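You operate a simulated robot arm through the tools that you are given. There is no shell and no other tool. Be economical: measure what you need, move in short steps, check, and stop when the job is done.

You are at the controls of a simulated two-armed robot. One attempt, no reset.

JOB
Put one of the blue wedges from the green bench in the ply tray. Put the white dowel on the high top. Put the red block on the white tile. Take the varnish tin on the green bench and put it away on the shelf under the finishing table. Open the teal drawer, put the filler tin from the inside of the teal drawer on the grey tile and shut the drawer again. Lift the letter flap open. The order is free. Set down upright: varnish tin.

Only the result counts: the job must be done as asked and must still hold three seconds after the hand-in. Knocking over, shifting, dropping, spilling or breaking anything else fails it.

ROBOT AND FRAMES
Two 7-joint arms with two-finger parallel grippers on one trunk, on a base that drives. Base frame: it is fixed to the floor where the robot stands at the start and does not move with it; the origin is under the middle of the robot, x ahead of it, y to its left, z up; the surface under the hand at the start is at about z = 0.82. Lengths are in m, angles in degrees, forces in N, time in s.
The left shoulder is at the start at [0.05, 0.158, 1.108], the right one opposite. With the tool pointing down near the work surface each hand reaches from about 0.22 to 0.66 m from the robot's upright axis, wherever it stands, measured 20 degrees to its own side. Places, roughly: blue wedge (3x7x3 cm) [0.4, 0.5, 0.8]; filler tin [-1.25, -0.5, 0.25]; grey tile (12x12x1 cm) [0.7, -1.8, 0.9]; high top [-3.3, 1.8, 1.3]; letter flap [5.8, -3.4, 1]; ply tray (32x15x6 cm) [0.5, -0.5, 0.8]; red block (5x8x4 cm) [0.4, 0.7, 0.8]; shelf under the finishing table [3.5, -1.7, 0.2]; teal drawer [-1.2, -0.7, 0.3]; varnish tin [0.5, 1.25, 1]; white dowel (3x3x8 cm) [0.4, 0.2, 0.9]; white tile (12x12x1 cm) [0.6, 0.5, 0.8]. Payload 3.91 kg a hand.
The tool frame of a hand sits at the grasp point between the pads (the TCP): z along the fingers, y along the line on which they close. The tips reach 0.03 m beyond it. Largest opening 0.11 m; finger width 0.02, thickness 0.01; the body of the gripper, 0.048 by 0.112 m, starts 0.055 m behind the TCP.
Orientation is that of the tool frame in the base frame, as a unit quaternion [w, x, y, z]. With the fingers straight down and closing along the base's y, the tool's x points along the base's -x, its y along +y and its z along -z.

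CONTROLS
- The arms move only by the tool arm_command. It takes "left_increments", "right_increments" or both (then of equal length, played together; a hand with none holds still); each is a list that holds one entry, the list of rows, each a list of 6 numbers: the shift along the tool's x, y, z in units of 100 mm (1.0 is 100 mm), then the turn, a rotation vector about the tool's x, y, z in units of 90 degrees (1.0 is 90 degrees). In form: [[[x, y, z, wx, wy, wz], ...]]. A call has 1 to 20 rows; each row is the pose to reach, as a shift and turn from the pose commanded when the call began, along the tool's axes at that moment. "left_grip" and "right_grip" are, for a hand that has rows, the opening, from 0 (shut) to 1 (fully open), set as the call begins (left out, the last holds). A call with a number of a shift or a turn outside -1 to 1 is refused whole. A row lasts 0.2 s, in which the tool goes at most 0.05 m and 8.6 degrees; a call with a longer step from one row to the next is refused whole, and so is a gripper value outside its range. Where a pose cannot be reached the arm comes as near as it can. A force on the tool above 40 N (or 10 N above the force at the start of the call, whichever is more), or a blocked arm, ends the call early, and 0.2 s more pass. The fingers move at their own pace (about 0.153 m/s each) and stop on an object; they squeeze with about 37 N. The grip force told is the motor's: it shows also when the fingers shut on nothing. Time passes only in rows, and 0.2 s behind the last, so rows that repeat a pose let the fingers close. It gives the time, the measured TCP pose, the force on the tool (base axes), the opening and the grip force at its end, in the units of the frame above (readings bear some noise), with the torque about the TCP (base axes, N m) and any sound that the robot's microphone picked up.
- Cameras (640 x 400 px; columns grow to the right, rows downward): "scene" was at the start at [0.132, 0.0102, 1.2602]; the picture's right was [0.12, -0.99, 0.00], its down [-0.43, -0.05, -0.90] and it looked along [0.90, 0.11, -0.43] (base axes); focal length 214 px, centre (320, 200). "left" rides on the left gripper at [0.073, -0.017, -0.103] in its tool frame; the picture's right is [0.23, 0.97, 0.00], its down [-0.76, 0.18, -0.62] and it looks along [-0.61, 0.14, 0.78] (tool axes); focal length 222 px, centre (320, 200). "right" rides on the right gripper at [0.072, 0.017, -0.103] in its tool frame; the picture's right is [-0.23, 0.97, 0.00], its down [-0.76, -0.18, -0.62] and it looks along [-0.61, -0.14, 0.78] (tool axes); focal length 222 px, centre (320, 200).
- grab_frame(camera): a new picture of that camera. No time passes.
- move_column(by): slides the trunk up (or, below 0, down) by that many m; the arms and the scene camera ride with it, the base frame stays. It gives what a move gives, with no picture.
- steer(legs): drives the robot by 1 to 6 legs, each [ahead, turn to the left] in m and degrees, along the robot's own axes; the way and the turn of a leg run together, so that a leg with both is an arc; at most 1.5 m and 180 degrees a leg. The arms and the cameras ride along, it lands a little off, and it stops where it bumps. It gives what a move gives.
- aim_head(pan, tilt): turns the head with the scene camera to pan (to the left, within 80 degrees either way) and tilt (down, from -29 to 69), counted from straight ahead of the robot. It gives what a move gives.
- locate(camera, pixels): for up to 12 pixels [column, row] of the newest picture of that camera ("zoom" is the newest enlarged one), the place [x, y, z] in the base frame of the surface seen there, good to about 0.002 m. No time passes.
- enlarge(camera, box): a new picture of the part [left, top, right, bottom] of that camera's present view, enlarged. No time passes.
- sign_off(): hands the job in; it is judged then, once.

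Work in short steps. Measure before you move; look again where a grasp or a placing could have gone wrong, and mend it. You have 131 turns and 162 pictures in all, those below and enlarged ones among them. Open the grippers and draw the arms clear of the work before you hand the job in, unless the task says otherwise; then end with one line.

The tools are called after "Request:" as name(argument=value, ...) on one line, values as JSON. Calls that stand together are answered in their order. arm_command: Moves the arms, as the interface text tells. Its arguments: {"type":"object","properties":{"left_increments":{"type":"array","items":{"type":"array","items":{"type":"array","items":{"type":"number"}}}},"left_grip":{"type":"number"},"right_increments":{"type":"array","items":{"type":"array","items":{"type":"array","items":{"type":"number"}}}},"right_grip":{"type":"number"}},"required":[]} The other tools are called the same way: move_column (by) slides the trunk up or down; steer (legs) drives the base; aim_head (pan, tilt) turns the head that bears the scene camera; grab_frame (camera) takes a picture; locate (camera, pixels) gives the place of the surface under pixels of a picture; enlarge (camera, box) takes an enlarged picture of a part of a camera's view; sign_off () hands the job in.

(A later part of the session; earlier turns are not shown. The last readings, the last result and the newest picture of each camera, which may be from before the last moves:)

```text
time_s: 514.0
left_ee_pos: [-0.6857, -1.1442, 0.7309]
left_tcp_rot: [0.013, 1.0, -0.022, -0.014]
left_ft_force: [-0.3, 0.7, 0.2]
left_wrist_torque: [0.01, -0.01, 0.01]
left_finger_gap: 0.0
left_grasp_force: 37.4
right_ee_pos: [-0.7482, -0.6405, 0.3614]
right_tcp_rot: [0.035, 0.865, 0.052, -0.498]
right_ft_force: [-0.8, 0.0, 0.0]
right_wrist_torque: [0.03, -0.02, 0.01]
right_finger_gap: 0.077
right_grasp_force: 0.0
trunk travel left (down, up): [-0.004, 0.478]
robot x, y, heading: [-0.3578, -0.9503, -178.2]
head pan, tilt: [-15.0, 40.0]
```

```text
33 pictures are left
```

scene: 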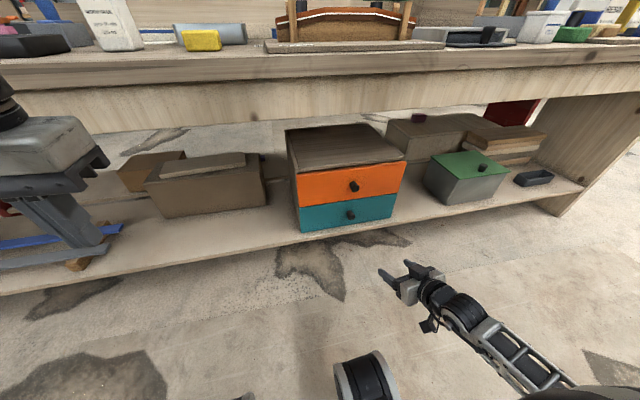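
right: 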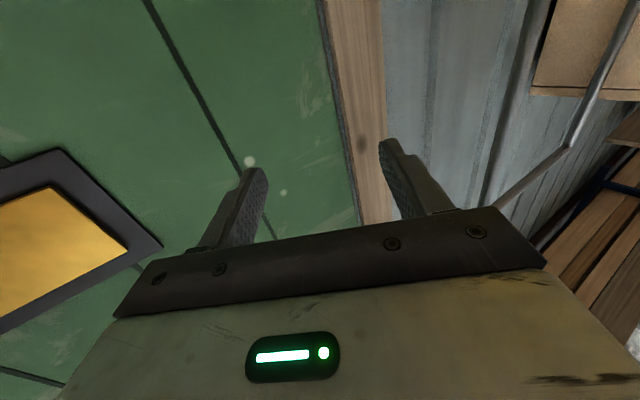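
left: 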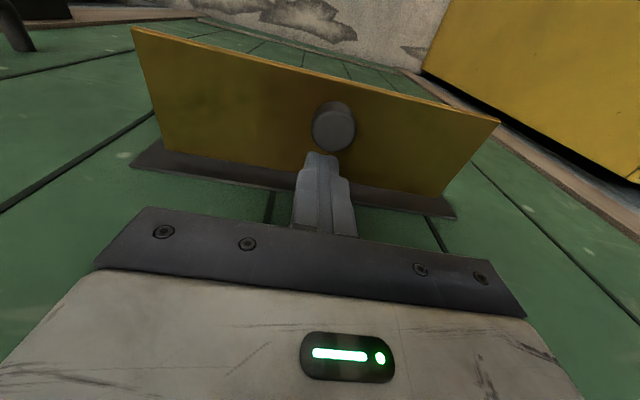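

Right hand at (−0.748,−0.641,0.361), elbow low. Refine the knob from this lower view.

Request:
locate(camera="scene", pixels=[[350, 215], [347, 215], [353, 215], [350, 211], [350, 219], [330, 222], [370, 218], [354, 186]])

Request:
arm_command(right_increments=[[[0.2, 0.1, 0.1, 0, 0, 0], [0.4, 0.2, 0.2, 0, 0, 0]]], right_grip=0.6)

Request:
grab_frame(camera="right")

```text
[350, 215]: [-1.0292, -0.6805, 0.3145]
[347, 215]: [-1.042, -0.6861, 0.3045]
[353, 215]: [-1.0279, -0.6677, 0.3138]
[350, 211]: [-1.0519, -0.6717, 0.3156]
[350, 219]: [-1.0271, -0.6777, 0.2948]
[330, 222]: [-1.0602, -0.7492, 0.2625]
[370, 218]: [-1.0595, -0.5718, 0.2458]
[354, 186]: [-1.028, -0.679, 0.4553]
```

```text
time_s: 514.6
left_ee_pos: [-0.6869, -1.142, 0.7303]
left_tcp_rot: [0.013, 1.0, -0.02, -0.015]
left_ft_force: [0.2, 0.0, 0.0]
left_wrist_torque: [0.02, -0.03, -0.02]
left_finger_gap: 0.0
left_grasp_force: 37.4
right_ee_pos: [-0.7451, -0.6579, 0.3146]
right_tcp_rot: [0.04, 0.866, 0.053, -0.496]
right_ft_force: [0.5, -0.7, -0.2]
right_wrist_torque: [0.0, -0.01, 0.03]
right_finger_gap: 0.066
right_grasp_force: 0.1
right hand out of reach, approached as far as the arm can: row 2
trunk travel left (down, up): [-0.004, 0.478]
robot x, y, heading: [-0.3541, -0.9495, -178.3]
head pan, tilt: [-15.0, 40.0]
```

```text
32 pictures are left
```

right: 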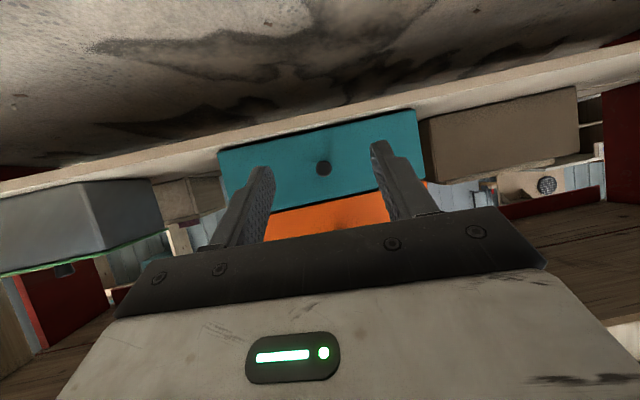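

Knob centre (−1.028,−0.677,0.307). Drive 0.2 m forward and check.

Request:
steer(legs=[[0.2, 0]])

Request:
grab_frame(camera="right")

```text
time_s: 516.1
left_ee_pos: [-0.8794, -1.1482, 0.7306]
left_tcp_rot: [0.012, 1.0, -0.021, -0.014]
left_ft_force: [0.1, -0.4, -0.4]
left_wrist_torque: [0.03, 0.0, -0.01]
left_finger_gap: 0.0
left_grasp_force: 37.9
right_ee_pos: [-0.9363, -0.6643, 0.3151]
right_tcp_rot: [0.039, 0.866, 0.052, -0.496]
right_ft_force: [-0.1, -0.3, 0.1]
right_wrist_torque: [0.03, -0.02, -0.04]
right_finger_gap: 0.0661
right_grasp_force: 0.1
trunk travel left (down, up): [-0.004, 0.478]
robot x, y, heading: [-0.5497, -0.9499, -178.4]
head pan, tilt: [-15.0, 40.0]
```

```text
31 pictures are left
```

right: 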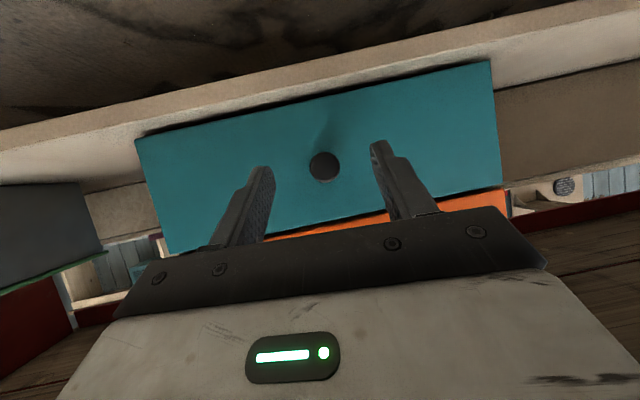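

Centred. Advance 90 mm, close on the knob.

Request:
arm_command(right_increments=[[[-0.15, 0, 0.26, 0, 0, 0], [-0.3, 0, 0.52, 0, 0, 0], [-0.455, 0, 0.78, 0, 0, 0]]])

Request:
arm_command(right_increments=[[[0, 0, 0, 0, 0, 0], [0, 0, 0, 0, 0, 0], [0, 0, 0, 0, 0, 0]]], right_grip=0)

Request:
grab_frame(camera="right")

```text
time_s: 516.9
left_ee_pos: [-0.8789, -1.1492, 0.7307]
left_tcp_rot: [0.013, 1.0, -0.022, -0.016]
left_ft_force: [0.4, -0.6, 0.3]
left_wrist_torque: [-0.01, -0.01, -0.01]
left_finger_gap: 0.0
left_grasp_force: 37.5
right_ee_pos: [-1.0246, -0.6727, 0.3145]
right_tcp_rot: [0.039, 0.866, 0.051, -0.496]
right_ft_force: [13.2, 1.2, 7.7]
right_wrist_torque: [0.32, 0.16, -0.56]
right_finger_gap: 0.0659
right_grasp_force: 0.0
trunk travel left (down, up): [-0.004, 0.478]
robot x, y, heading: [-0.5451, -0.952, -178.6]
head pan, tilt: [-15.0, 40.0]
```

```text
time_s: 517.7
left_ee_pos: [-0.8788, -1.148, 0.7286]
left_tcp_rot: [0.012, 1.0, -0.021, -0.013]
left_ft_force: [-0.9, 0.7, 0.6]
left_wrist_torque: [-0.01, -0.01, -0.03]
left_finger_gap: 0.0
left_grasp_force: 37.7
right_ee_pos: [-1.0259, -0.6708, 0.3152]
right_tcp_rot: [0.037, 0.866, 0.051, -0.496]
right_ft_force: [-0.3, 14.9, -1.5]
right_wrist_torque: [0.15, 0.04, -0.09]
right_finger_gap: 0.0309
right_grasp_force: 44.7
trunk travel left (down, up): [-0.004, 0.478]
robot x, y, heading: [-0.5481, -0.9527, -178.6]
head pan, tilt: [-15.0, 40.0]
```

```text
30 pictures are left
```

right: 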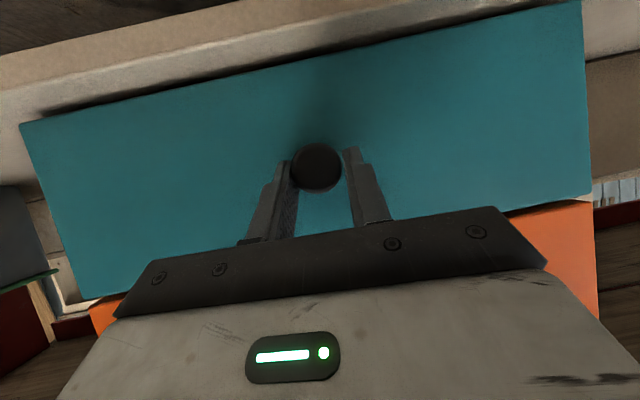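

Gripped. Pull by driving straight back 0.25 m.

Request:
steer(legs=[[-0.25, 0]])

Request:
grab_frame(camera="scene")

```text
time_s: 519.6
left_ee_pos: [-0.6353, -1.1426, 0.7288]
left_tcp_rot: [0.013, 1.0, -0.021, -0.014]
left_ft_force: [-1.1, 0.1, 1.5]
left_wrist_torque: [0.01, 0.03, -0.03]
left_finger_gap: 0.0
left_grasp_force: 37.5
right_ee_pos: [-0.7836, -0.6716, 0.3148]
right_tcp_rot: [0.044, 0.865, 0.051, -0.497]
right_ft_force: [0.0, 0.2, -0.6]
right_wrist_torque: [0.04, 0.02, -0.27]
right_finger_gap: 0.031
right_grasp_force: 45.0
trunk travel left (down, up): [-0.004, 0.478]
robot x, y, heading: [-0.3077, -0.9425, -178.3]
head pan, tilt: [-15.0, 40.0]
stopped in leg 1: the force on the tool passed its limit at 84 N (the readings are from after the stop); the commanded pose is now the measured one
```

```text
29 pictures are left
```

scene: 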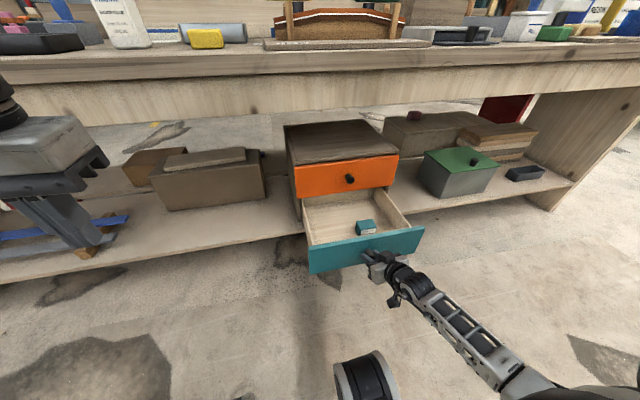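

Drawer open 0.24 m to its stop; the filler tin is the small teal thing at (365,227). Measure.

Request:
enlarge(camera="scene", box=[295, 185, 435, 275])

Request:
locate(camera="scene", pixels=[[365, 222], [360, 223], [371, 222], [367, 230], [360, 231], [375, 229], [340, 225], [340, 242], [420, 230], [330, 240], [365, 243], [390, 205]])

```text
4.44 times, centred on (365, 230) of scene
```

zoom: 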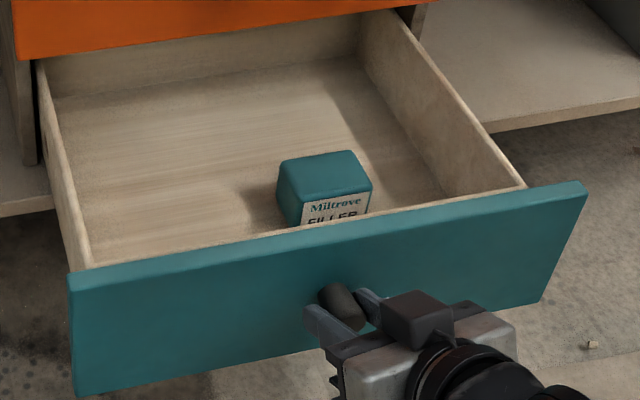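

```text
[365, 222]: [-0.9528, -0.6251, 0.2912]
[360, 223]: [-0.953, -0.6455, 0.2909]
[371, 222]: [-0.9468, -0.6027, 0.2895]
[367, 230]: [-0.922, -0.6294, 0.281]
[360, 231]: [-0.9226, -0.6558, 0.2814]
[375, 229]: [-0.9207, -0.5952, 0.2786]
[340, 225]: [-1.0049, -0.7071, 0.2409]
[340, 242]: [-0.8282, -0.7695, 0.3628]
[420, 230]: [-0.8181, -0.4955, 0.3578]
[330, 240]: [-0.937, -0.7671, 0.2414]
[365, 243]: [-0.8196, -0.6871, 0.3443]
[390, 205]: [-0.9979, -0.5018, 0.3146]
```

Filler tin: about 6×5×5 cm, centre (−0.948,−0.626), top 0.291, drawer front wall 0.363 high at x −0.82. It needs a straight-down grasp. Release the knob, back off, raise and turn the right hand straight down.

Request:
arm_command(right_increments=[[[0, 0, 0, 0, 0, 0], [0, 0, 0, 0, 0, 0]]], right_grip=0.85)

Request:
steer(legs=[[-0.12, 0]])

Request:
arm_command(right_increments=[[[-0.3, 0, -0.17, 0, 0, 0], [-0.6, 0, -0.35, 0, 0, 0], [-0.95, 0, -0.5, 0, 0, 0]]])

Request:
arm_command(right_increments=[[[0, 0, 0, 0.01, 0.09, 0], [0, 0, 0, 0.02, 0.18, 0], [0, 0, 0, 0.02, 0.27, 0], [0, 0, 0, 0.02, 0.36, 0], [0, 0, 0, 0.02, 0.45, 0], [0, 0, 0, 0.02, 0.54, 0], [0, 0, 0, 0.02, 0.63, 0], [0, 0, 0, 0.02, 0.667, 0]]])

Request:
grab_frame(camera="scene")

```text
time_s: 520.2
left_ee_pos: [-0.6358, -1.1417, 0.7298]
left_tcp_rot: [0.013, 1.0, -0.02, -0.014]
left_ft_force: [0.1, 0.4, 0.6]
left_wrist_torque: [0.0, -0.02, 0.02]
left_finger_gap: 0.0
left_grasp_force: 37.2
right_ee_pos: [-0.7849, -0.6724, 0.3145]
right_tcp_rot: [0.044, 0.865, 0.052, -0.497]
right_ft_force: [0.0, 0.6, 0.2]
right_wrist_torque: [-0.02, 0.0, 0.0]
right_finger_gap: 0.0936
right_grasp_force: 0.2
trunk travel left (down, up): [-0.004, 0.478]
robot x, y, heading: [-0.3079, -0.9454, -178.2]
head pan, tilt: [-15.0, 40.0]
```

```text
time_s: 521.4
left_ee_pos: [-0.5156, -1.1395, 0.7294]
left_tcp_rot: [0.013, 1.0, -0.018, -0.014]
left_ft_force: [0.4, -0.8, 0.5]
left_wrist_torque: [0.01, -0.01, -0.02]
left_finger_gap: 0.0001
left_grasp_force: 38.0
right_ee_pos: [-0.6642, -0.6694, 0.3145]
right_tcp_rot: [0.045, 0.865, 0.054, -0.497]
right_ft_force: [0.5, -0.6, -0.3]
right_wrist_torque: [0.02, -0.04, 0.02]
right_finger_gap: 0.0935
right_grasp_force: 0.1
trunk travel left (down, up): [-0.004, 0.478]
robot x, y, heading: [-0.188, -0.9398, -178.1]
head pan, tilt: [-15.0, 40.0]
```

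```text
time_s: 522.2
left_ee_pos: [-0.515, -1.1387, 0.7309]
left_tcp_rot: [0.013, 1.0, -0.019, -0.015]
left_ft_force: [-0.1, 0.4, -0.1]
left_wrist_torque: [-0.02, -0.02, 0.02]
left_finger_gap: 0.0
left_grasp_force: 37.8
right_ee_pos: [-0.6691, -0.6679, 0.422]
right_tcp_rot: [0.044, 0.865, 0.053, -0.497]
right_ft_force: [0.1, 0.4, 0.2]
right_wrist_torque: [0.0, -0.03, 0.01]
right_finger_gap: 0.0934
right_grasp_force: 0.0
trunk travel left (down, up): [-0.004, 0.478]
robot x, y, heading: [-0.1862, -0.9429, -177.9]
head pan, tilt: [-15.0, 40.0]
```

```text
time_s: 524.0
left_ee_pos: [-0.515, -1.1389, 0.7316]
left_tcp_rot: [0.013, 1.0, -0.018, -0.014]
left_ft_force: [1.0, -0.2, -0.7]
left_wrist_torque: [-0.01, 0.04, -0.01]
left_finger_gap: 0.0
left_grasp_force: 37.7
right_ee_pos: [-0.6684, -0.6671, 0.4228]
right_tcp_rot: [-0.001, 0.998, 0.062, 0.003]
right_ft_force: [-0.3, -0.8, -1.1]
right_wrist_torque: [-0.01, 0.01, 0.04]
right_finger_gap: 0.0934
right_grasp_force: 0.0
trunk travel left (down, up): [-0.004, 0.478]
robot x, y, heading: [-0.1859, -0.941, -177.7]
head pan, tilt: [-15.0, 40.0]
```

```text
27 pictures are left
```

scene: 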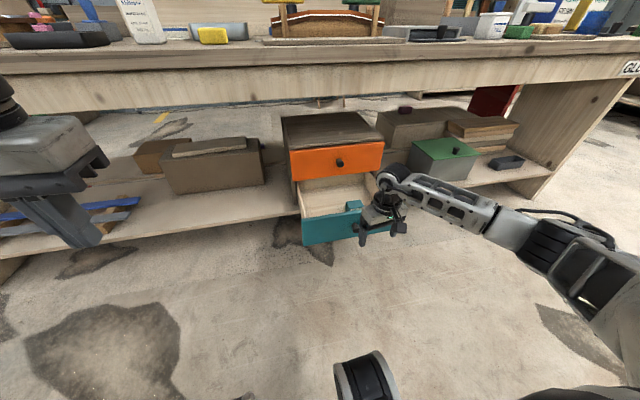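

Straight down at (−0.668,−0.667,0.423). Correct the 7° yaw, then test in free space that 0.275 is reachable here.

Request:
arm_command(right_increments=[[[0, 0, 0.3, 0, 0, 0.03], [0, 0, 0.65, 0, 0, 0.06], [0, 0, 1, 0, 0, 0.079]]])

Request:
arm_command(right_increments=[[[0, 0, 0.25, 0, 0, 0], [0, 0, 0.48, 0, 0, 0]]])

```text
time_s: 524.8
left_ee_pos: [-0.5149, -1.138, 0.7296]
left_tcp_rot: [0.013, 1.0, -0.019, -0.014]
left_ft_force: [0.5, 0.5, 0.2]
left_wrist_torque: [0.02, -0.01, -0.01]
left_finger_gap: 0.0
left_grasp_force: 37.5
right_ee_pos: [-0.6703, -0.6696, 0.3228]
right_tcp_rot: [0.0, 1.0, -0.001, 0.001]
right_ft_force: [-0.3, 0.1, 0.0]
right_wrist_torque: [-0.03, 0.0, 0.0]
right_finger_gap: 0.0936
right_grasp_force: 0.1
trunk travel left (down, up): [-0.004, 0.478]
robot x, y, heading: [-0.1856, -0.9429, -178.2]
head pan, tilt: [-15.0, 40.0]
```

```text
time_s: 525.4
left_ee_pos: [-0.5153, -1.1384, 0.7296]
left_tcp_rot: [0.013, 1.0, -0.019, -0.015]
left_ft_force: [-0.7, 0.6, 0.5]
left_wrist_torque: [0.01, 0.01, -0.01]
left_finger_gap: 0.0002
left_grasp_force: 37.7
right_ee_pos: [-0.6701, -0.6664, 0.275]
right_tcp_rot: [-0.001, 1.0, -0.002, 0.001]
right_ft_force: [1.1, 0.0, 1.0]
right_wrist_torque: [0.0, 0.01, 0.0]
right_finger_gap: 0.0936
right_grasp_force: 0.0
trunk travel left (down, up): [-0.004, 0.478]
robot x, y, heading: [-0.1881, -0.9427, -178.2]
head pan, tilt: [-15.0, 40.0]
```

Reachable. Raise to 0.435, drive 0.275 m forward over the tin.

Request:
arm_command(right_increments=[[[0, -0.1, -0.35, 0, 0, 0], [0, -0.3, -0.7, 0, 0, 0], [0, -0.45, -1, 0, 0, 0]]])

Request:
arm_command(right_increments=[[[0, 0, -0.35, 0, 0, 0], [0, 0, -0.65, 0, 0, 0]]])

Request:
steer(legs=[[0.275, 0]])

Request:
grab_frame(camera="right")

Request:
locate(camera="right", pixels=[[320, 130], [300, 130], [340, 130], [320, 115], [320, 150], [280, 120]])

```text
time_s: 526.2
left_ee_pos: [-0.5154, -1.1392, 0.7299]
left_tcp_rot: [0.013, 1.0, -0.02, -0.014]
left_ft_force: [-0.4, 0.5, -0.6]
left_wrist_torque: [-0.01, 0.0, 0.01]
left_finger_gap: 0.0
left_grasp_force: 36.9
right_ee_pos: [-0.6695, -0.6186, 0.372]
right_tcp_rot: [-0.001, 1.0, 0.0, 0.001]
right_ft_force: [0.4, -0.7, 0.0]
right_wrist_torque: [-0.04, -0.02, 0.0]
right_finger_gap: 0.0936
right_grasp_force: 0.1
trunk travel left (down, up): [-0.004, 0.478]
robot x, y, heading: [-0.1871, -0.9444, -178.3]
head pan, tilt: [-15.0, 40.0]
```

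```text
time_s: 526.8
left_ee_pos: [-0.5154, -1.1387, 0.7297]
left_tcp_rot: [0.013, 1.0, -0.019, -0.014]
left_ft_force: [0.2, 0.9, 0.5]
left_wrist_torque: [0.0, 0.05, -0.01]
left_finger_gap: 0.0
left_grasp_force: 38.0
right_ee_pos: [-0.6708, -0.6216, 0.4379]
right_tcp_rot: [-0.002, 1.0, -0.001, 0.001]
right_ft_force: [-0.5, -0.3, 0.4]
right_wrist_torque: [-0.01, -0.02, -0.01]
right_finger_gap: 0.0935
right_grasp_force: 0.1
trunk travel left (down, up): [-0.004, 0.478]
robot x, y, heading: [-0.1831, -0.9413, -178.1]
head pan, tilt: [-15.0, 40.0]
```

```text
time_s: 528.7
left_ee_pos: [-0.7894, -1.1456, 0.7302]
left_tcp_rot: [0.013, 1.0, -0.022, -0.014]
left_ft_force: [-0.3, -0.8, 0.6]
left_wrist_torque: [-0.03, -0.01, 0.02]
left_finger_gap: 0.0
left_grasp_force: 37.8
right_ee_pos: [-0.9415, -0.627, 0.4368]
right_tcp_rot: [-0.001, 1.0, -0.004, 0.001]
right_ft_force: [0.4, 0.3, 0.4]
right_wrist_torque: [0.01, 0.02, 0.02]
right_finger_gap: 0.0936
right_grasp_force: 0.0
trunk travel left (down, up): [-0.004, 0.478]
robot x, y, heading: [-0.46, -0.9507, -178.3]
head pan, tilt: [-15.0, 40.0]
```

```text
26 pictures are left
```

right: 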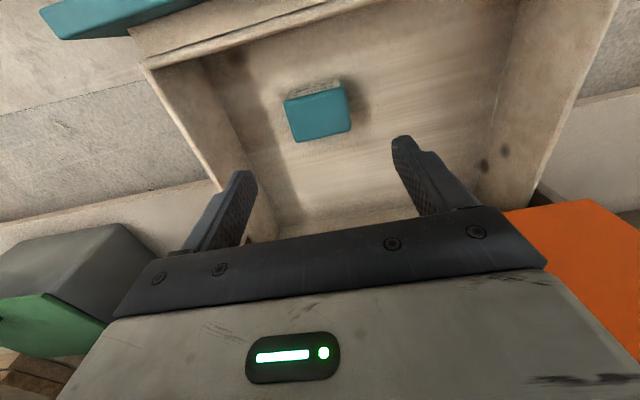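

```text
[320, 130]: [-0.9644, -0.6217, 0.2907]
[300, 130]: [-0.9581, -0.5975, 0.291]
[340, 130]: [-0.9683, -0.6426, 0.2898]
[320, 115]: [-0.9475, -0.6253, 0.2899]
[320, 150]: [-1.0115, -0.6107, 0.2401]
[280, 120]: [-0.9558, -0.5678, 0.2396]
```

Tin centre (−0.947,−0.625), right below. Descend to 0.277 and close.

Request:
arm_command(right_increments=[[[-0.05, 0, 0.3, 0, 0, 0], [-0.05, 0, 0.65, 0, 0, 0], [-0.05, 0, 1, 0, 0, 0]]])

Request:
arm_command(right_increments=[[[0, 0, 0.3, 0, 0, 0], [0, 0, 0.6, 0, 0, 0]]])

Request:
arm_command(right_increments=[[[0, 0, 0, 0, 0, 0], [0, 0, 0, 0, 0, 0], [0, 0, 0, 0, 0, 0]]], right_grip=0)

Request:
arm_command(right_increments=[[[0, 0, -0.3, 0, 0, 0], [0, 0, -0.65, 0, 0, 0], [0, 0, -1, 0, 0, 0]]])

Request:
arm_command(right_increments=[[[0, 0, -0.3, 0, 0, 0], [0, 0, -0.65, 0, 0, 0], [0, 0, -0.9, 0, 0, 0]]])

Request:
grab_frame(camera="right")

```text
time_s: 529.5
left_ee_pos: [-0.7885, -1.1459, 0.7296]
left_tcp_rot: [0.012, 1.0, -0.021, -0.014]
left_ft_force: [-0.4, 0.4, -0.6]
left_wrist_torque: [0.01, 0.01, 0.02]
left_finger_gap: 0.0
left_grasp_force: 37.4
right_ee_pos: [-0.9445, -0.6282, 0.3366]
right_tcp_rot: [-0.001, 1.0, -0.003, 0.001]
right_ft_force: [0.1, 0.3, -0.3]
right_wrist_torque: [-0.03, -0.02, -0.02]
right_finger_gap: 0.0937
right_grasp_force: 0.1
trunk travel left (down, up): [-0.004, 0.478]
robot x, y, heading: [-0.4615, -0.9497, -178.2]
head pan, tilt: [-15.0, 40.0]
```

```text
time_s: 530.1
left_ee_pos: [-0.7897, -1.1447, 0.7311]
left_tcp_rot: [0.013, 1.0, -0.021, -0.014]
left_ft_force: [0.2, 0.4, -0.5]
left_wrist_torque: [-0.03, 0.01, 0.05]
left_finger_gap: 0.0
left_grasp_force: 38.4
right_ee_pos: [-0.9452, -0.6279, 0.2744]
right_tcp_rot: [-0.001, 1.0, -0.004, 0.001]
right_ft_force: [0.6, 0.3, 0.8]
right_wrist_torque: [0.0, -0.04, -0.04]
right_finger_gap: 0.0936
right_grasp_force: 0.1
trunk travel left (down, up): [-0.004, 0.478]
robot x, y, heading: [-0.459, -0.9509, -178.7]
head pan, tilt: [-15.0, 40.0]
```

```text
time_s: 530.9
left_ee_pos: [-0.7892, -1.1451, 0.7298]
left_tcp_rot: [0.013, 1.0, -0.022, -0.015]
left_ft_force: [0.2, 0.7, -0.8]
left_wrist_torque: [0.01, -0.02, 0.01]
left_finger_gap: 0.0
left_grasp_force: 38.0
right_ee_pos: [-0.9453, -0.6278, 0.2751]
right_tcp_rot: [0.0, 1.0, -0.004, 0.001]
right_ft_force: [-0.6, 0.6, 0.2]
right_wrist_torque: [0.02, -0.02, -0.03]
right_finger_gap: 0.0696
right_grasp_force: 36.8
trunk travel left (down, up): [-0.004, 0.478]
robot x, y, heading: [-0.4582, -0.9483, -178.4]
head pan, tilt: [-15.0, 40.0]
```

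```text
time_s: 531.7
left_ee_pos: [-0.7887, -1.146, 0.7299]
left_tcp_rot: [0.012, 1.0, -0.021, -0.013]
left_ft_force: [-0.2, 0.5, 0.3]
left_wrist_torque: [0.02, 0.02, -0.02]
left_finger_gap: 0.0
left_grasp_force: 37.7
right_ee_pos: [-0.9474, -0.6257, 0.3775]
right_tcp_rot: [-0.002, 1.0, -0.003, 0.001]
right_ft_force: [0.0, 0.7, -1.5]
right_wrist_torque: [0.01, 0.0, -0.02]
right_finger_gap: 0.0697
right_grasp_force: 37.1
trunk travel left (down, up): [-0.004, 0.478]
robot x, y, heading: [-0.4581, -0.9506, -178.2]
head pan, tilt: [-15.0, 40.0]
```

```text
time_s: 532.5
left_ee_pos: [-0.7888, -1.1457, 0.7299]
left_tcp_rot: [0.013, 1.0, -0.021, -0.014]
left_ft_force: [0.1, 0.4, -0.4]
left_wrist_torque: [-0.01, -0.02, 0.01]
left_finger_gap: 0.0
left_grasp_force: 37.1
right_ee_pos: [-0.9467, -0.6257, 0.4679]
right_tcp_rot: [0.0, 1.0, -0.004, 0.002]
right_ft_force: [0.0, -0.2, -1.3]
right_wrist_torque: [0.02, 0.01, 0.06]
right_finger_gap: 0.0695
right_grasp_force: 36.7
trunk travel left (down, up): [-0.004, 0.478]
robot x, y, heading: [-0.4584, -0.9512, -178.5]
head pan, tilt: [-15.0, 40.0]
```

```text
25 pictures are left
```

right: 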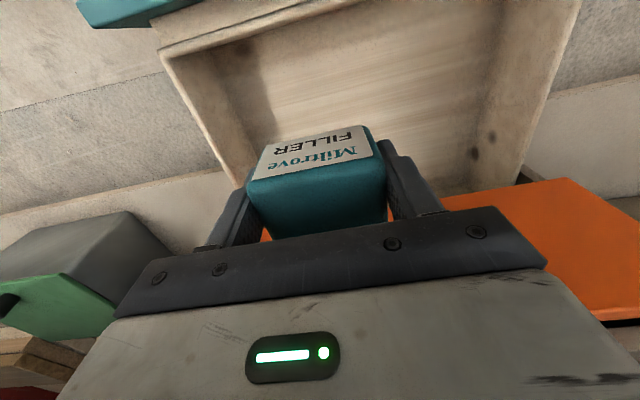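

Filler tin held. Back away 0.35 m and bring the left hand (closed) low to push the drawer shut.

Request:
steer(legs=[[-0.33, 0]])

Request:
arm_command(left_increments=[[[-0.3, 0, 0.2, 0, 0, 0], [-0.6, 0, 0.5, 0, 0, 0], [-0.9, 0, 0.8, 0, 0, 0]]])

Request:
arm_command(left_increments=[[[0, 0, 0.3, 0, 0, 0], [0, 0, 0.65, 0, 0, 0], [0, 0, 1, 0, 0, 0]]])

Request:
arm_command(left_increments=[[[0, 0, 0.3, 0, 0, 0], [0, 0, 0.65, 0, 0, 0], [0, 0, 1, 0, 0, 0]]])

Request:
arm_command(left_increments=[[[0, 0, 0.3, 0, 0, 0], [0, 0, 0.65, 0, 0, 0], [0, 0, 1, 0, 0, 0]]])

Request:
grab_frame(camera="scene")

```text
time_s: 534.7
left_ee_pos: [-0.4679, -1.1343, 0.7303]
left_tcp_rot: [0.013, 0.999, -0.025, -0.014]
left_ft_force: [0.3, -1.0, 0.0]
left_wrist_torque: [-0.01, 0.0, 0.0]
left_finger_gap: 0.0
left_grasp_force: 37.4
right_ee_pos: [-0.6249, -0.615, 0.4672]
right_tcp_rot: [-0.001, 1.0, -0.007, 0.001]
right_ft_force: [0.7, -0.5, -1.2]
right_wrist_torque: [0.01, 0.0, -0.01]
right_finger_gap: 0.0696
right_grasp_force: 37.0
trunk travel left (down, up): [-0.004, 0.478]
robot x, y, heading: [-0.1365, -0.9427, -178.5]
head pan, tilt: [-15.0, 40.0]
```

```text
time_s: 535.5
left_ee_pos: [-0.5591, -1.1323, 0.6478]
left_tcp_rot: [0.013, 1.0, -0.024, -0.014]
left_ft_force: [0.3, -0.6, -0.5]
left_wrist_torque: [0.0, 0.06, -0.02]
left_finger_gap: 0.0002
left_grasp_force: 37.4
right_ee_pos: [-0.6223, -0.6145, 0.4672]
right_tcp_rot: [-0.001, 1.0, -0.007, 0.001]
right_ft_force: [0.2, -0.1, -1.3]
right_wrist_torque: [0.0, -0.03, 0.03]
right_finger_gap: 0.0695
right_grasp_force: 37.2
trunk travel left (down, up): [-0.004, 0.478]
robot x, y, heading: [-0.1403, -0.9421, -178.8]
head pan, tilt: [-15.0, 40.0]
```

```text
time_s: 536.3
left_ee_pos: [-0.563, -1.1354, 0.5503]
left_tcp_rot: [0.012, 1.0, -0.024, -0.015]
left_ft_force: [-0.3, 0.2, -0.1]
left_wrist_torque: [0.03, 0.02, -0.03]
left_finger_gap: 0.0
left_grasp_force: 37.7
right_ee_pos: [-0.6241, -0.6143, 0.4687]
right_tcp_rot: [-0.001, 1.0, -0.008, 0.001]
right_ft_force: [0.2, -0.8, -0.7]
right_wrist_torque: [-0.01, -0.02, -0.01]
right_finger_gap: 0.0695
right_grasp_force: 37.0
trunk travel left (down, up): [-0.004, 0.478]
robot x, y, heading: [-0.1393, -0.9453, -178.5]
head pan, tilt: [-15.0, 40.0]
```

```text
time_s: 537.1
left_ee_pos: [-0.564, -1.1388, 0.4504]
left_tcp_rot: [0.013, 0.999, -0.025, -0.015]
left_ft_force: [0.3, -0.6, -0.2]
left_wrist_torque: [0.0, 0.01, 0.0]
left_finger_gap: 0.0
left_grasp_force: 37.8
right_ee_pos: [-0.6232, -0.6142, 0.4676]
right_tcp_rot: [-0.001, 1.0, -0.007, 0.002]
right_ft_force: [0.8, 0.6, -2.2]
right_wrist_torque: [-0.01, -0.02, 0.0]
right_finger_gap: 0.0695
right_grasp_force: 37.0
trunk travel left (down, up): [-0.004, 0.478]
robot x, y, heading: [-0.1317, -0.9393, -178.4]
head pan, tilt: [-15.0, 40.0]
```

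```text
time_s: 537.9
left_ee_pos: [-0.5654, -1.1388, 0.3529]
left_tcp_rot: [0.013, 1.0, -0.025, -0.014]
left_ft_force: [-0.3, 0.5, 0.1]
left_wrist_torque: [-0.03, 0.02, 0.04]
left_finger_gap: 0.0
left_grasp_force: 37.4
right_ee_pos: [-0.625, -0.6162, 0.4679]
right_tcp_rot: [-0.001, 1.0, -0.007, 0.001]
right_ft_force: [-0.7, -0.6, -1.4]
right_wrist_torque: [0.0, -0.02, 0.0]
right_finger_gap: 0.0694
right_grasp_force: 37.5
trunk travel left (down, up): [-0.004, 0.478]
robot x, y, heading: [-0.1376, -0.9436, -178.6]
head pan, tilt: [-15.0, 40.0]
```

```text
24 pictures are left
```

scene: 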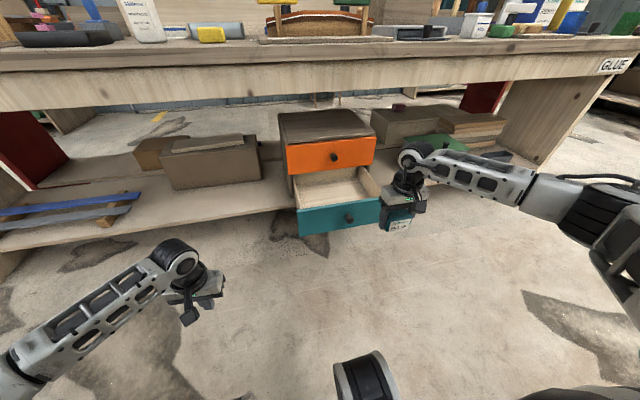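

Left hand reaches low too. Raise the trunk for safety, draw the tin hand in, pitch the left hand 30° so its tips lead, and shift the robot 0.36 m north.

Request:
move_column(by=0.35)

Request:
arm_command(right_increments=[[[0.3, 0, 0, 0, 0, 0], [0.65, 0, 0, 0, 0, 0], [1, 0, 0, 0, 0, 0], [1, 0, 0, 0, 0, 0]]], left_increments=[[[0, 0, 0, 0, -0.09, 0], [0, 0, 0, 0, -0.18, 0], [0, 0, 0, 0, -0.27, 0], [0, 0, 0, 0, -0.333, 0]]])

Request:
arm_command(right_increments=[[[0.3, 0, 0, 0, 0, 0], [0.65, 0, 0, 0, 0, 0], [0.9, 0, 0, 0, 0, 0]]])

Request:
steer(legs=[[0.06, 0], [0, -90], [0.36, 0], [0, 89]])

Request:
move_column(by=-0.35)

Request:
aim_head(pan=10, tilt=40)

Request:
grab_frame(camera="scene")

```text
time_s: 541.3
left_ee_pos: [-0.5657, -1.1391, 0.7038]
left_tcp_rot: [0.013, 0.999, -0.026, -0.013]
left_ft_force: [-0.6, 0.1, -0.3]
left_wrist_torque: [0.0, 0.02, 0.01]
left_finger_gap: 0.0002
left_grasp_force: 37.4
right_ee_pos: [-0.6239, -0.6149, 0.8188]
right_tcp_rot: [-0.001, 1.0, -0.007, 0.001]
right_ft_force: [-0.4, 0.2, -0.6]
right_wrist_torque: [0.06, -0.02, 0.01]
right_finger_gap: 0.0697
right_grasp_force: 36.8
trunk travel left (down, up): [-0.354, 0.128]
robot x, y, heading: [-0.1375, -0.9445, -178.6]
head pan, tilt: [-15.0, 40.0]
```

```text
time_s: 542.3
left_ee_pos: [-0.5665, -1.1376, 0.7052]
left_tcp_rot: [0.007, 0.962, -0.027, -0.273]
left_ft_force: [0.6, -0.4, 0.0]
left_wrist_torque: [0.01, 0.01, -0.03]
left_finger_gap: 0.0001
left_grasp_force: 37.8
right_ee_pos: [-0.5228, -0.6154, 0.819]
right_tcp_rot: [0.0, 1.0, -0.007, 0.001]
right_ft_force: [1.0, -0.1, -0.8]
right_wrist_torque: [0.0, -0.01, 0.01]
right_finger_gap: 0.0695
right_grasp_force: 37.0
trunk travel left (down, up): [-0.354, 0.128]
robot x, y, heading: [-0.1336, -0.9437, -178.6]
head pan, tilt: [-15.0, 40.0]
```

```text
time_s: 543.1
left_ee_pos: [-0.566, -1.1375, 0.7035]
left_tcp_rot: [0.006, 0.962, -0.028, -0.273]
left_ft_force: [-0.5, 0.1, 1.2]
left_wrist_torque: [-0.01, -0.03, 0.01]
left_finger_gap: 0.0
left_grasp_force: 37.2
right_ee_pos: [-0.4332, -0.6184, 0.8198]
right_tcp_rot: [-0.001, 1.0, -0.008, 0.001]
right_ft_force: [-0.5, 0.1, -1.0]
right_wrist_torque: [0.0, 0.03, 0.0]
right_finger_gap: 0.0696
right_grasp_force: 36.5
trunk travel left (down, up): [-0.354, 0.128]
robot x, y, heading: [-0.1379, -0.945, -178.6]
head pan, tilt: [-15.0, 40.0]
```

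```text
time_s: 553.6
left_ee_pos: [-0.6367, -0.7721, 0.704]
left_tcp_rot: [0.005, 0.962, -0.03, -0.273]
left_ft_force: [-0.4, -0.4, 0.1]
left_wrist_torque: [0.03, 0.03, 0.01]
left_finger_gap: 0.0001
left_grasp_force: 38.0
right_ee_pos: [-0.5005, -0.2539, 0.8201]
right_tcp_rot: [-0.001, 1.0, -0.01, 0.001]
right_ft_force: [0.5, 0.8, -2.0]
right_wrist_torque: [0.0, 0.0, 0.03]
right_finger_gap: 0.0696
right_grasp_force: 36.8
trunk travel left (down, up): [-0.354, 0.128]
robot x, y, heading: [-0.2067, -0.581, -178.8]
head pan, tilt: [-15.0, 40.0]
```

```text
time_s: 557.0
left_ee_pos: [-0.6365, -0.7724, 0.3545]
left_tcp_rot: [0.005, 0.962, -0.03, -0.273]
left_ft_force: [-0.3, 0.6, 0.7]
left_wrist_torque: [0.03, 0.02, 0.04]
left_finger_gap: 0.0
left_grasp_force: 37.6
right_ee_pos: [-0.5002, -0.2536, 0.4711]
right_tcp_rot: [-0.001, 1.0, -0.009, 0.001]
right_ft_force: [0.5, -0.1, -1.1]
right_wrist_torque: [0.02, 0.0, -0.03]
right_finger_gap: 0.0696
right_grasp_force: 37.2
trunk travel left (down, up): [-0.004, 0.478]
robot x, y, heading: [-0.207, -0.5831, -179.2]
head pan, tilt: [-15.0, 40.0]
```

```text
time_s: 557.9
left_ee_pos: [-0.637, -0.7721, 0.3543]
left_tcp_rot: [0.005, 0.962, -0.03, -0.273]
left_ft_force: [-0.3, 0.2, 0.5]
left_wrist_torque: [0.04, -0.03, -0.02]
left_finger_gap: 0.0
left_grasp_force: 37.8
right_ee_pos: [-0.5009, -0.253, 0.4705]
right_tcp_rot: [-0.001, 1.0, -0.01, 0.001]
right_ft_force: [0.8, -0.4, -1.6]
right_wrist_torque: [0.01, -0.01, -0.01]
right_finger_gap: 0.0697
right_grasp_force: 36.7
trunk travel left (down, up): [-0.004, 0.478]
robot x, y, heading: [-0.202, -0.5815, -178.6]
head pan, tilt: [10.0, 40.0]
```

```text
23 pictures are left
```

scene: 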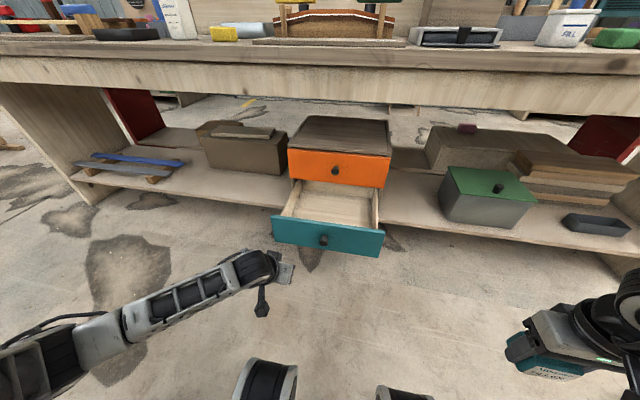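

Left tips line up with the drawer front at y −0.772. Lower 30 mm and drive forward 0.36 m to push.

Request:
arm_command(left_increments=[[[0.08, 0, 0.13, 0, 0, 0], [0.15, 0, 0.26, 0, 0, 0]]])

Request:
steer(legs=[[0.36, 0]])

Request:
grab_frame(camera="scene")

```text
time_s: 558.5
left_ee_pos: [-0.6388, -0.7746, 0.3239]
left_tcp_rot: [0.005, 0.962, -0.03, -0.272]
left_ft_force: [0.1, -0.4, 0.3]
left_wrist_torque: [0.0, 0.02, 0.03]
left_finger_gap: 0.0
left_grasp_force: 37.1
right_ee_pos: [-0.5006, -0.2532, 0.4698]
right_tcp_rot: [-0.001, 1.0, -0.01, 0.001]
right_ft_force: [-0.6, 0.2, -1.9]
right_wrist_torque: [0.01, -0.02, 0.02]
right_finger_gap: 0.0694
right_grasp_force: 37.5
trunk travel left (down, up): [-0.004, 0.478]
robot x, y, heading: [-0.2047, -0.5782, -179.1]
head pan, tilt: [10.0, 40.0]
```

```text
time_s: 560.8
left_ee_pos: [-0.9932, -0.7837, 0.3231]
left_tcp_rot: [0.006, 0.962, -0.027, -0.272]
left_ft_force: [0.6, -0.4, 0.2]
left_wrist_torque: [0.03, -0.01, 0.03]
left_finger_gap: 0.0
left_grasp_force: 38.0
right_ee_pos: [-0.8593, -0.2622, 0.4709]
right_tcp_rot: [-0.001, 1.0, -0.006, 0.001]
right_ft_force: [-0.1, 0.2, -2.3]
right_wrist_torque: [-0.01, 0.0, 0.01]
right_finger_gap: 0.0697
right_grasp_force: 37.4
trunk travel left (down, up): [-0.004, 0.478]
robot x, y, heading: [-0.5615, -0.585, -178.8]
head pan, tilt: [10.0, 40.0]
```

```text
22 pictures are left
```

scene: 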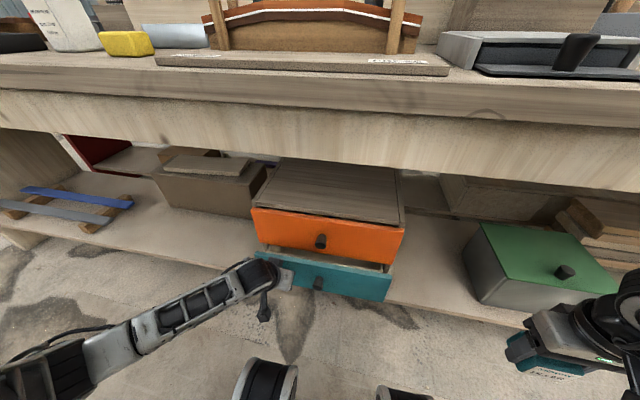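

Almost shut. Push the last ~60 mm with the arm until it meets resistance.

Request:
arm_command(left_increments=[[[-0.2, 0, 0.12, 0, 0, 0], [-0.4, 0, 0.24, 0, 0, 0], [-0.5, 0, 0.3, 0, 0, 0], [-0.6, 0, 0.35, 0, 0, 0], [-0.65, 0, 0.38, 0, 0, 0]]])

Request:
enlarge(camera="scene", box=[220, 150, 440, 330])

Request:
locate(camera="zoom", pixels=[[250, 300], [450, 330], [450, 250], [300, 220]])

```text
time_s: 561.5
left_ee_pos: [-1.0381, -0.7822, 0.3194]
left_tcp_rot: [0.006, 0.964, -0.027, -0.263]
left_ft_force: [6.5, 0.7, 3.3]
left_wrist_torque: [-0.02, -0.1, 0.01]
left_finger_gap: 0.0
left_grasp_force: 38.2
right_ee_pos: [-0.8586, -0.2629, 0.4696]
right_tcp_rot: [-0.002, 1.0, -0.005, 0.002]
right_ft_force: [0.0, 0.8, -0.5]
right_wrist_torque: [-0.01, -0.02, 0.0]
right_finger_gap: 0.0696
right_grasp_force: 36.4
trunk travel left (down, up): [-0.004, 0.478]
robot x, y, heading: [-0.5632, -0.5873, -178.8]
head pan, tilt: [10.0, 40.0]
stopped in row 3 (left hand): the force on the tool passed its limit at 74 N (the readings are from after the stop); the commanded pose is now the measured one
```

```text
2.22 times, centred on (330, 240) of scene
```

zoom: 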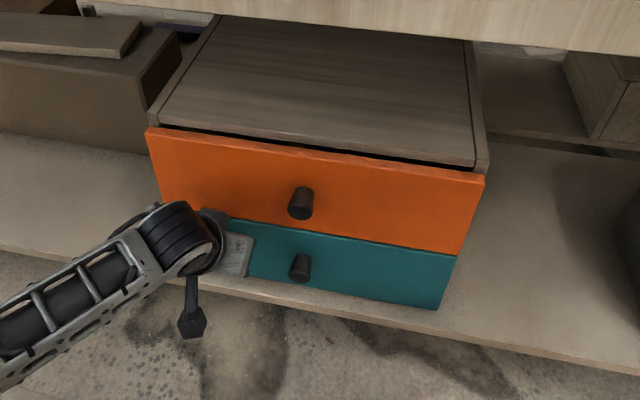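

```text
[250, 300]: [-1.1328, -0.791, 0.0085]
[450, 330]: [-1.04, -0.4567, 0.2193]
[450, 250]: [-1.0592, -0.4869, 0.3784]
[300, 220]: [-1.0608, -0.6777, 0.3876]
```

Request:
locate(camera="zoom", pixels=[[380, 270], [420, 290], [270, 265], [380, 230]])

Request:
steer(legs=[[-0.35, 0]])

Request:
enlarge(camera="scene", box=[220, 130, 440, 280])

```text
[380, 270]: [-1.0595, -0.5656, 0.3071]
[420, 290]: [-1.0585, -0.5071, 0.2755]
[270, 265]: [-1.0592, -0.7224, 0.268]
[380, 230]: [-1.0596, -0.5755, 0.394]
```

```text
time_s: 563.8
left_ee_pos: [-0.6897, -0.7759, 0.32]
left_tcp_rot: [0.008, 0.965, -0.022, -0.263]
left_ft_force: [0.4, 0.0, -0.3]
left_wrist_torque: [0.01, 0.01, -0.03]
left_finger_gap: 0.0
left_grasp_force: 38.0
right_ee_pos: [-0.5161, -0.2549, 0.4699]
right_tcp_rot: [-0.001, 1.0, -0.001, 0.002]
right_ft_force: [-0.3, -0.3, -1.7]
right_wrist_torque: [0.01, 0.0, 0.01]
right_finger_gap: 0.0698
right_grasp_force: 36.5
trunk travel left (down, up): [-0.004, 0.478]
robot x, y, heading: [-0.2174, -0.5766, -178.1]
head pan, tilt: [10.0, 40.0]
```

```text
2.67 times, centred on (330, 205) of scene
```

zoom: 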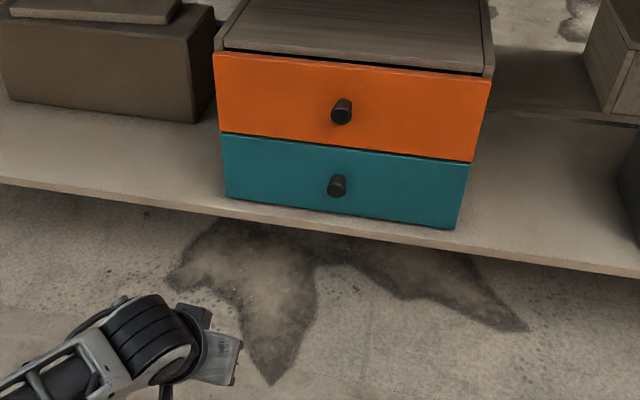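

Drawer is shut flush. Raise the trunk and turn toward the grey-tile bench at (0.7,−1.8) to look.

Request:
move_column(by=0.4)

Request:
steer(legs=[[0, 110], [0.3, 0]])

Request:
aim_head(pan=10, tilt=30)

Request:
grab_frame(camera="scene")

```text
time_s: 567.6
left_ee_pos: [-0.6901, -0.7771, 0.7191]
left_tcp_rot: [0.008, 0.965, -0.021, -0.263]
left_ft_force: [-0.2, -0.3, 0.3]
left_wrist_torque: [-0.01, 0.0, -0.02]
left_finger_gap: 0.0
left_grasp_force: 38.2
right_ee_pos: [-0.5158, -0.2556, 0.8713]
right_tcp_rot: [-0.002, 1.0, 0.0, 0.002]
right_ft_force: [1.2, -0.9, -1.0]
right_wrist_torque: [0.01, -0.06, 0.0]
right_finger_gap: 0.0695
right_grasp_force: 37.4
trunk travel left (down, up): [-0.404, 0.078]
robot x, y, heading: [-0.2154, -0.5771, -177.7]
head pan, tilt: [10.0, 40.0]
```

```text
time_s: 574.3
left_ee_pos: [0.2542, -1.2225, 0.7196]
left_tcp_rot: [0.22, 0.565, 0.783, -0.142]
left_ft_force: [0.2, 0.7, -0.3]
left_wrist_torque: [0.01, 0.0, -0.04]
left_finger_gap: 0.0003
left_grasp_force: 38.0
right_ee_pos: [-0.2938, -1.2478, 0.8698]
right_tcp_rot: [-0.002, 0.567, 0.823, 0.0]
right_ft_force: [-0.1, -1.1, -0.9]
right_wrist_torque: [-0.01, 0.04, -0.01]
right_finger_gap: 0.0697
right_grasp_force: 37.2
trunk travel left (down, up): [-0.404, 0.078]
robot x, y, heading: [-0.1023, -0.8519, -67.0]
head pan, tilt: [10.0, 40.0]
```

```text
time_s: 575.0
left_ee_pos: [0.2554, -1.2227, 0.7206]
left_tcp_rot: [0.221, 0.566, 0.782, -0.142]
left_ft_force: [-0.5, 0.2, 0.7]
left_wrist_torque: [-0.04, 0.01, 0.0]
left_finger_gap: 0.0002
left_grasp_force: 37.2
right_ee_pos: [-0.2924, -1.2465, 0.8695]
right_tcp_rot: [-0.002, 0.568, 0.823, 0.001]
right_ft_force: [-0.9, 0.3, -1.7]
right_wrist_torque: [0.02, 0.01, 0.03]
right_finger_gap: 0.0694
right_grasp_force: 36.7
trunk travel left (down, up): [-0.404, 0.078]
robot x, y, heading: [-0.0986, -0.855, -67.2]
head pan, tilt: [10.0, 30.0]
```

```text
19 pictures are left
5 turns are left
```

scene: 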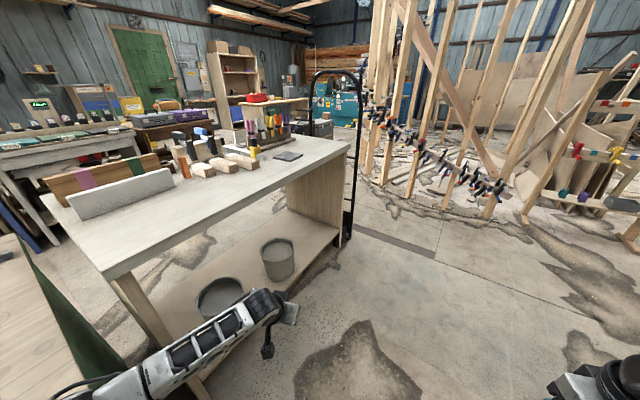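

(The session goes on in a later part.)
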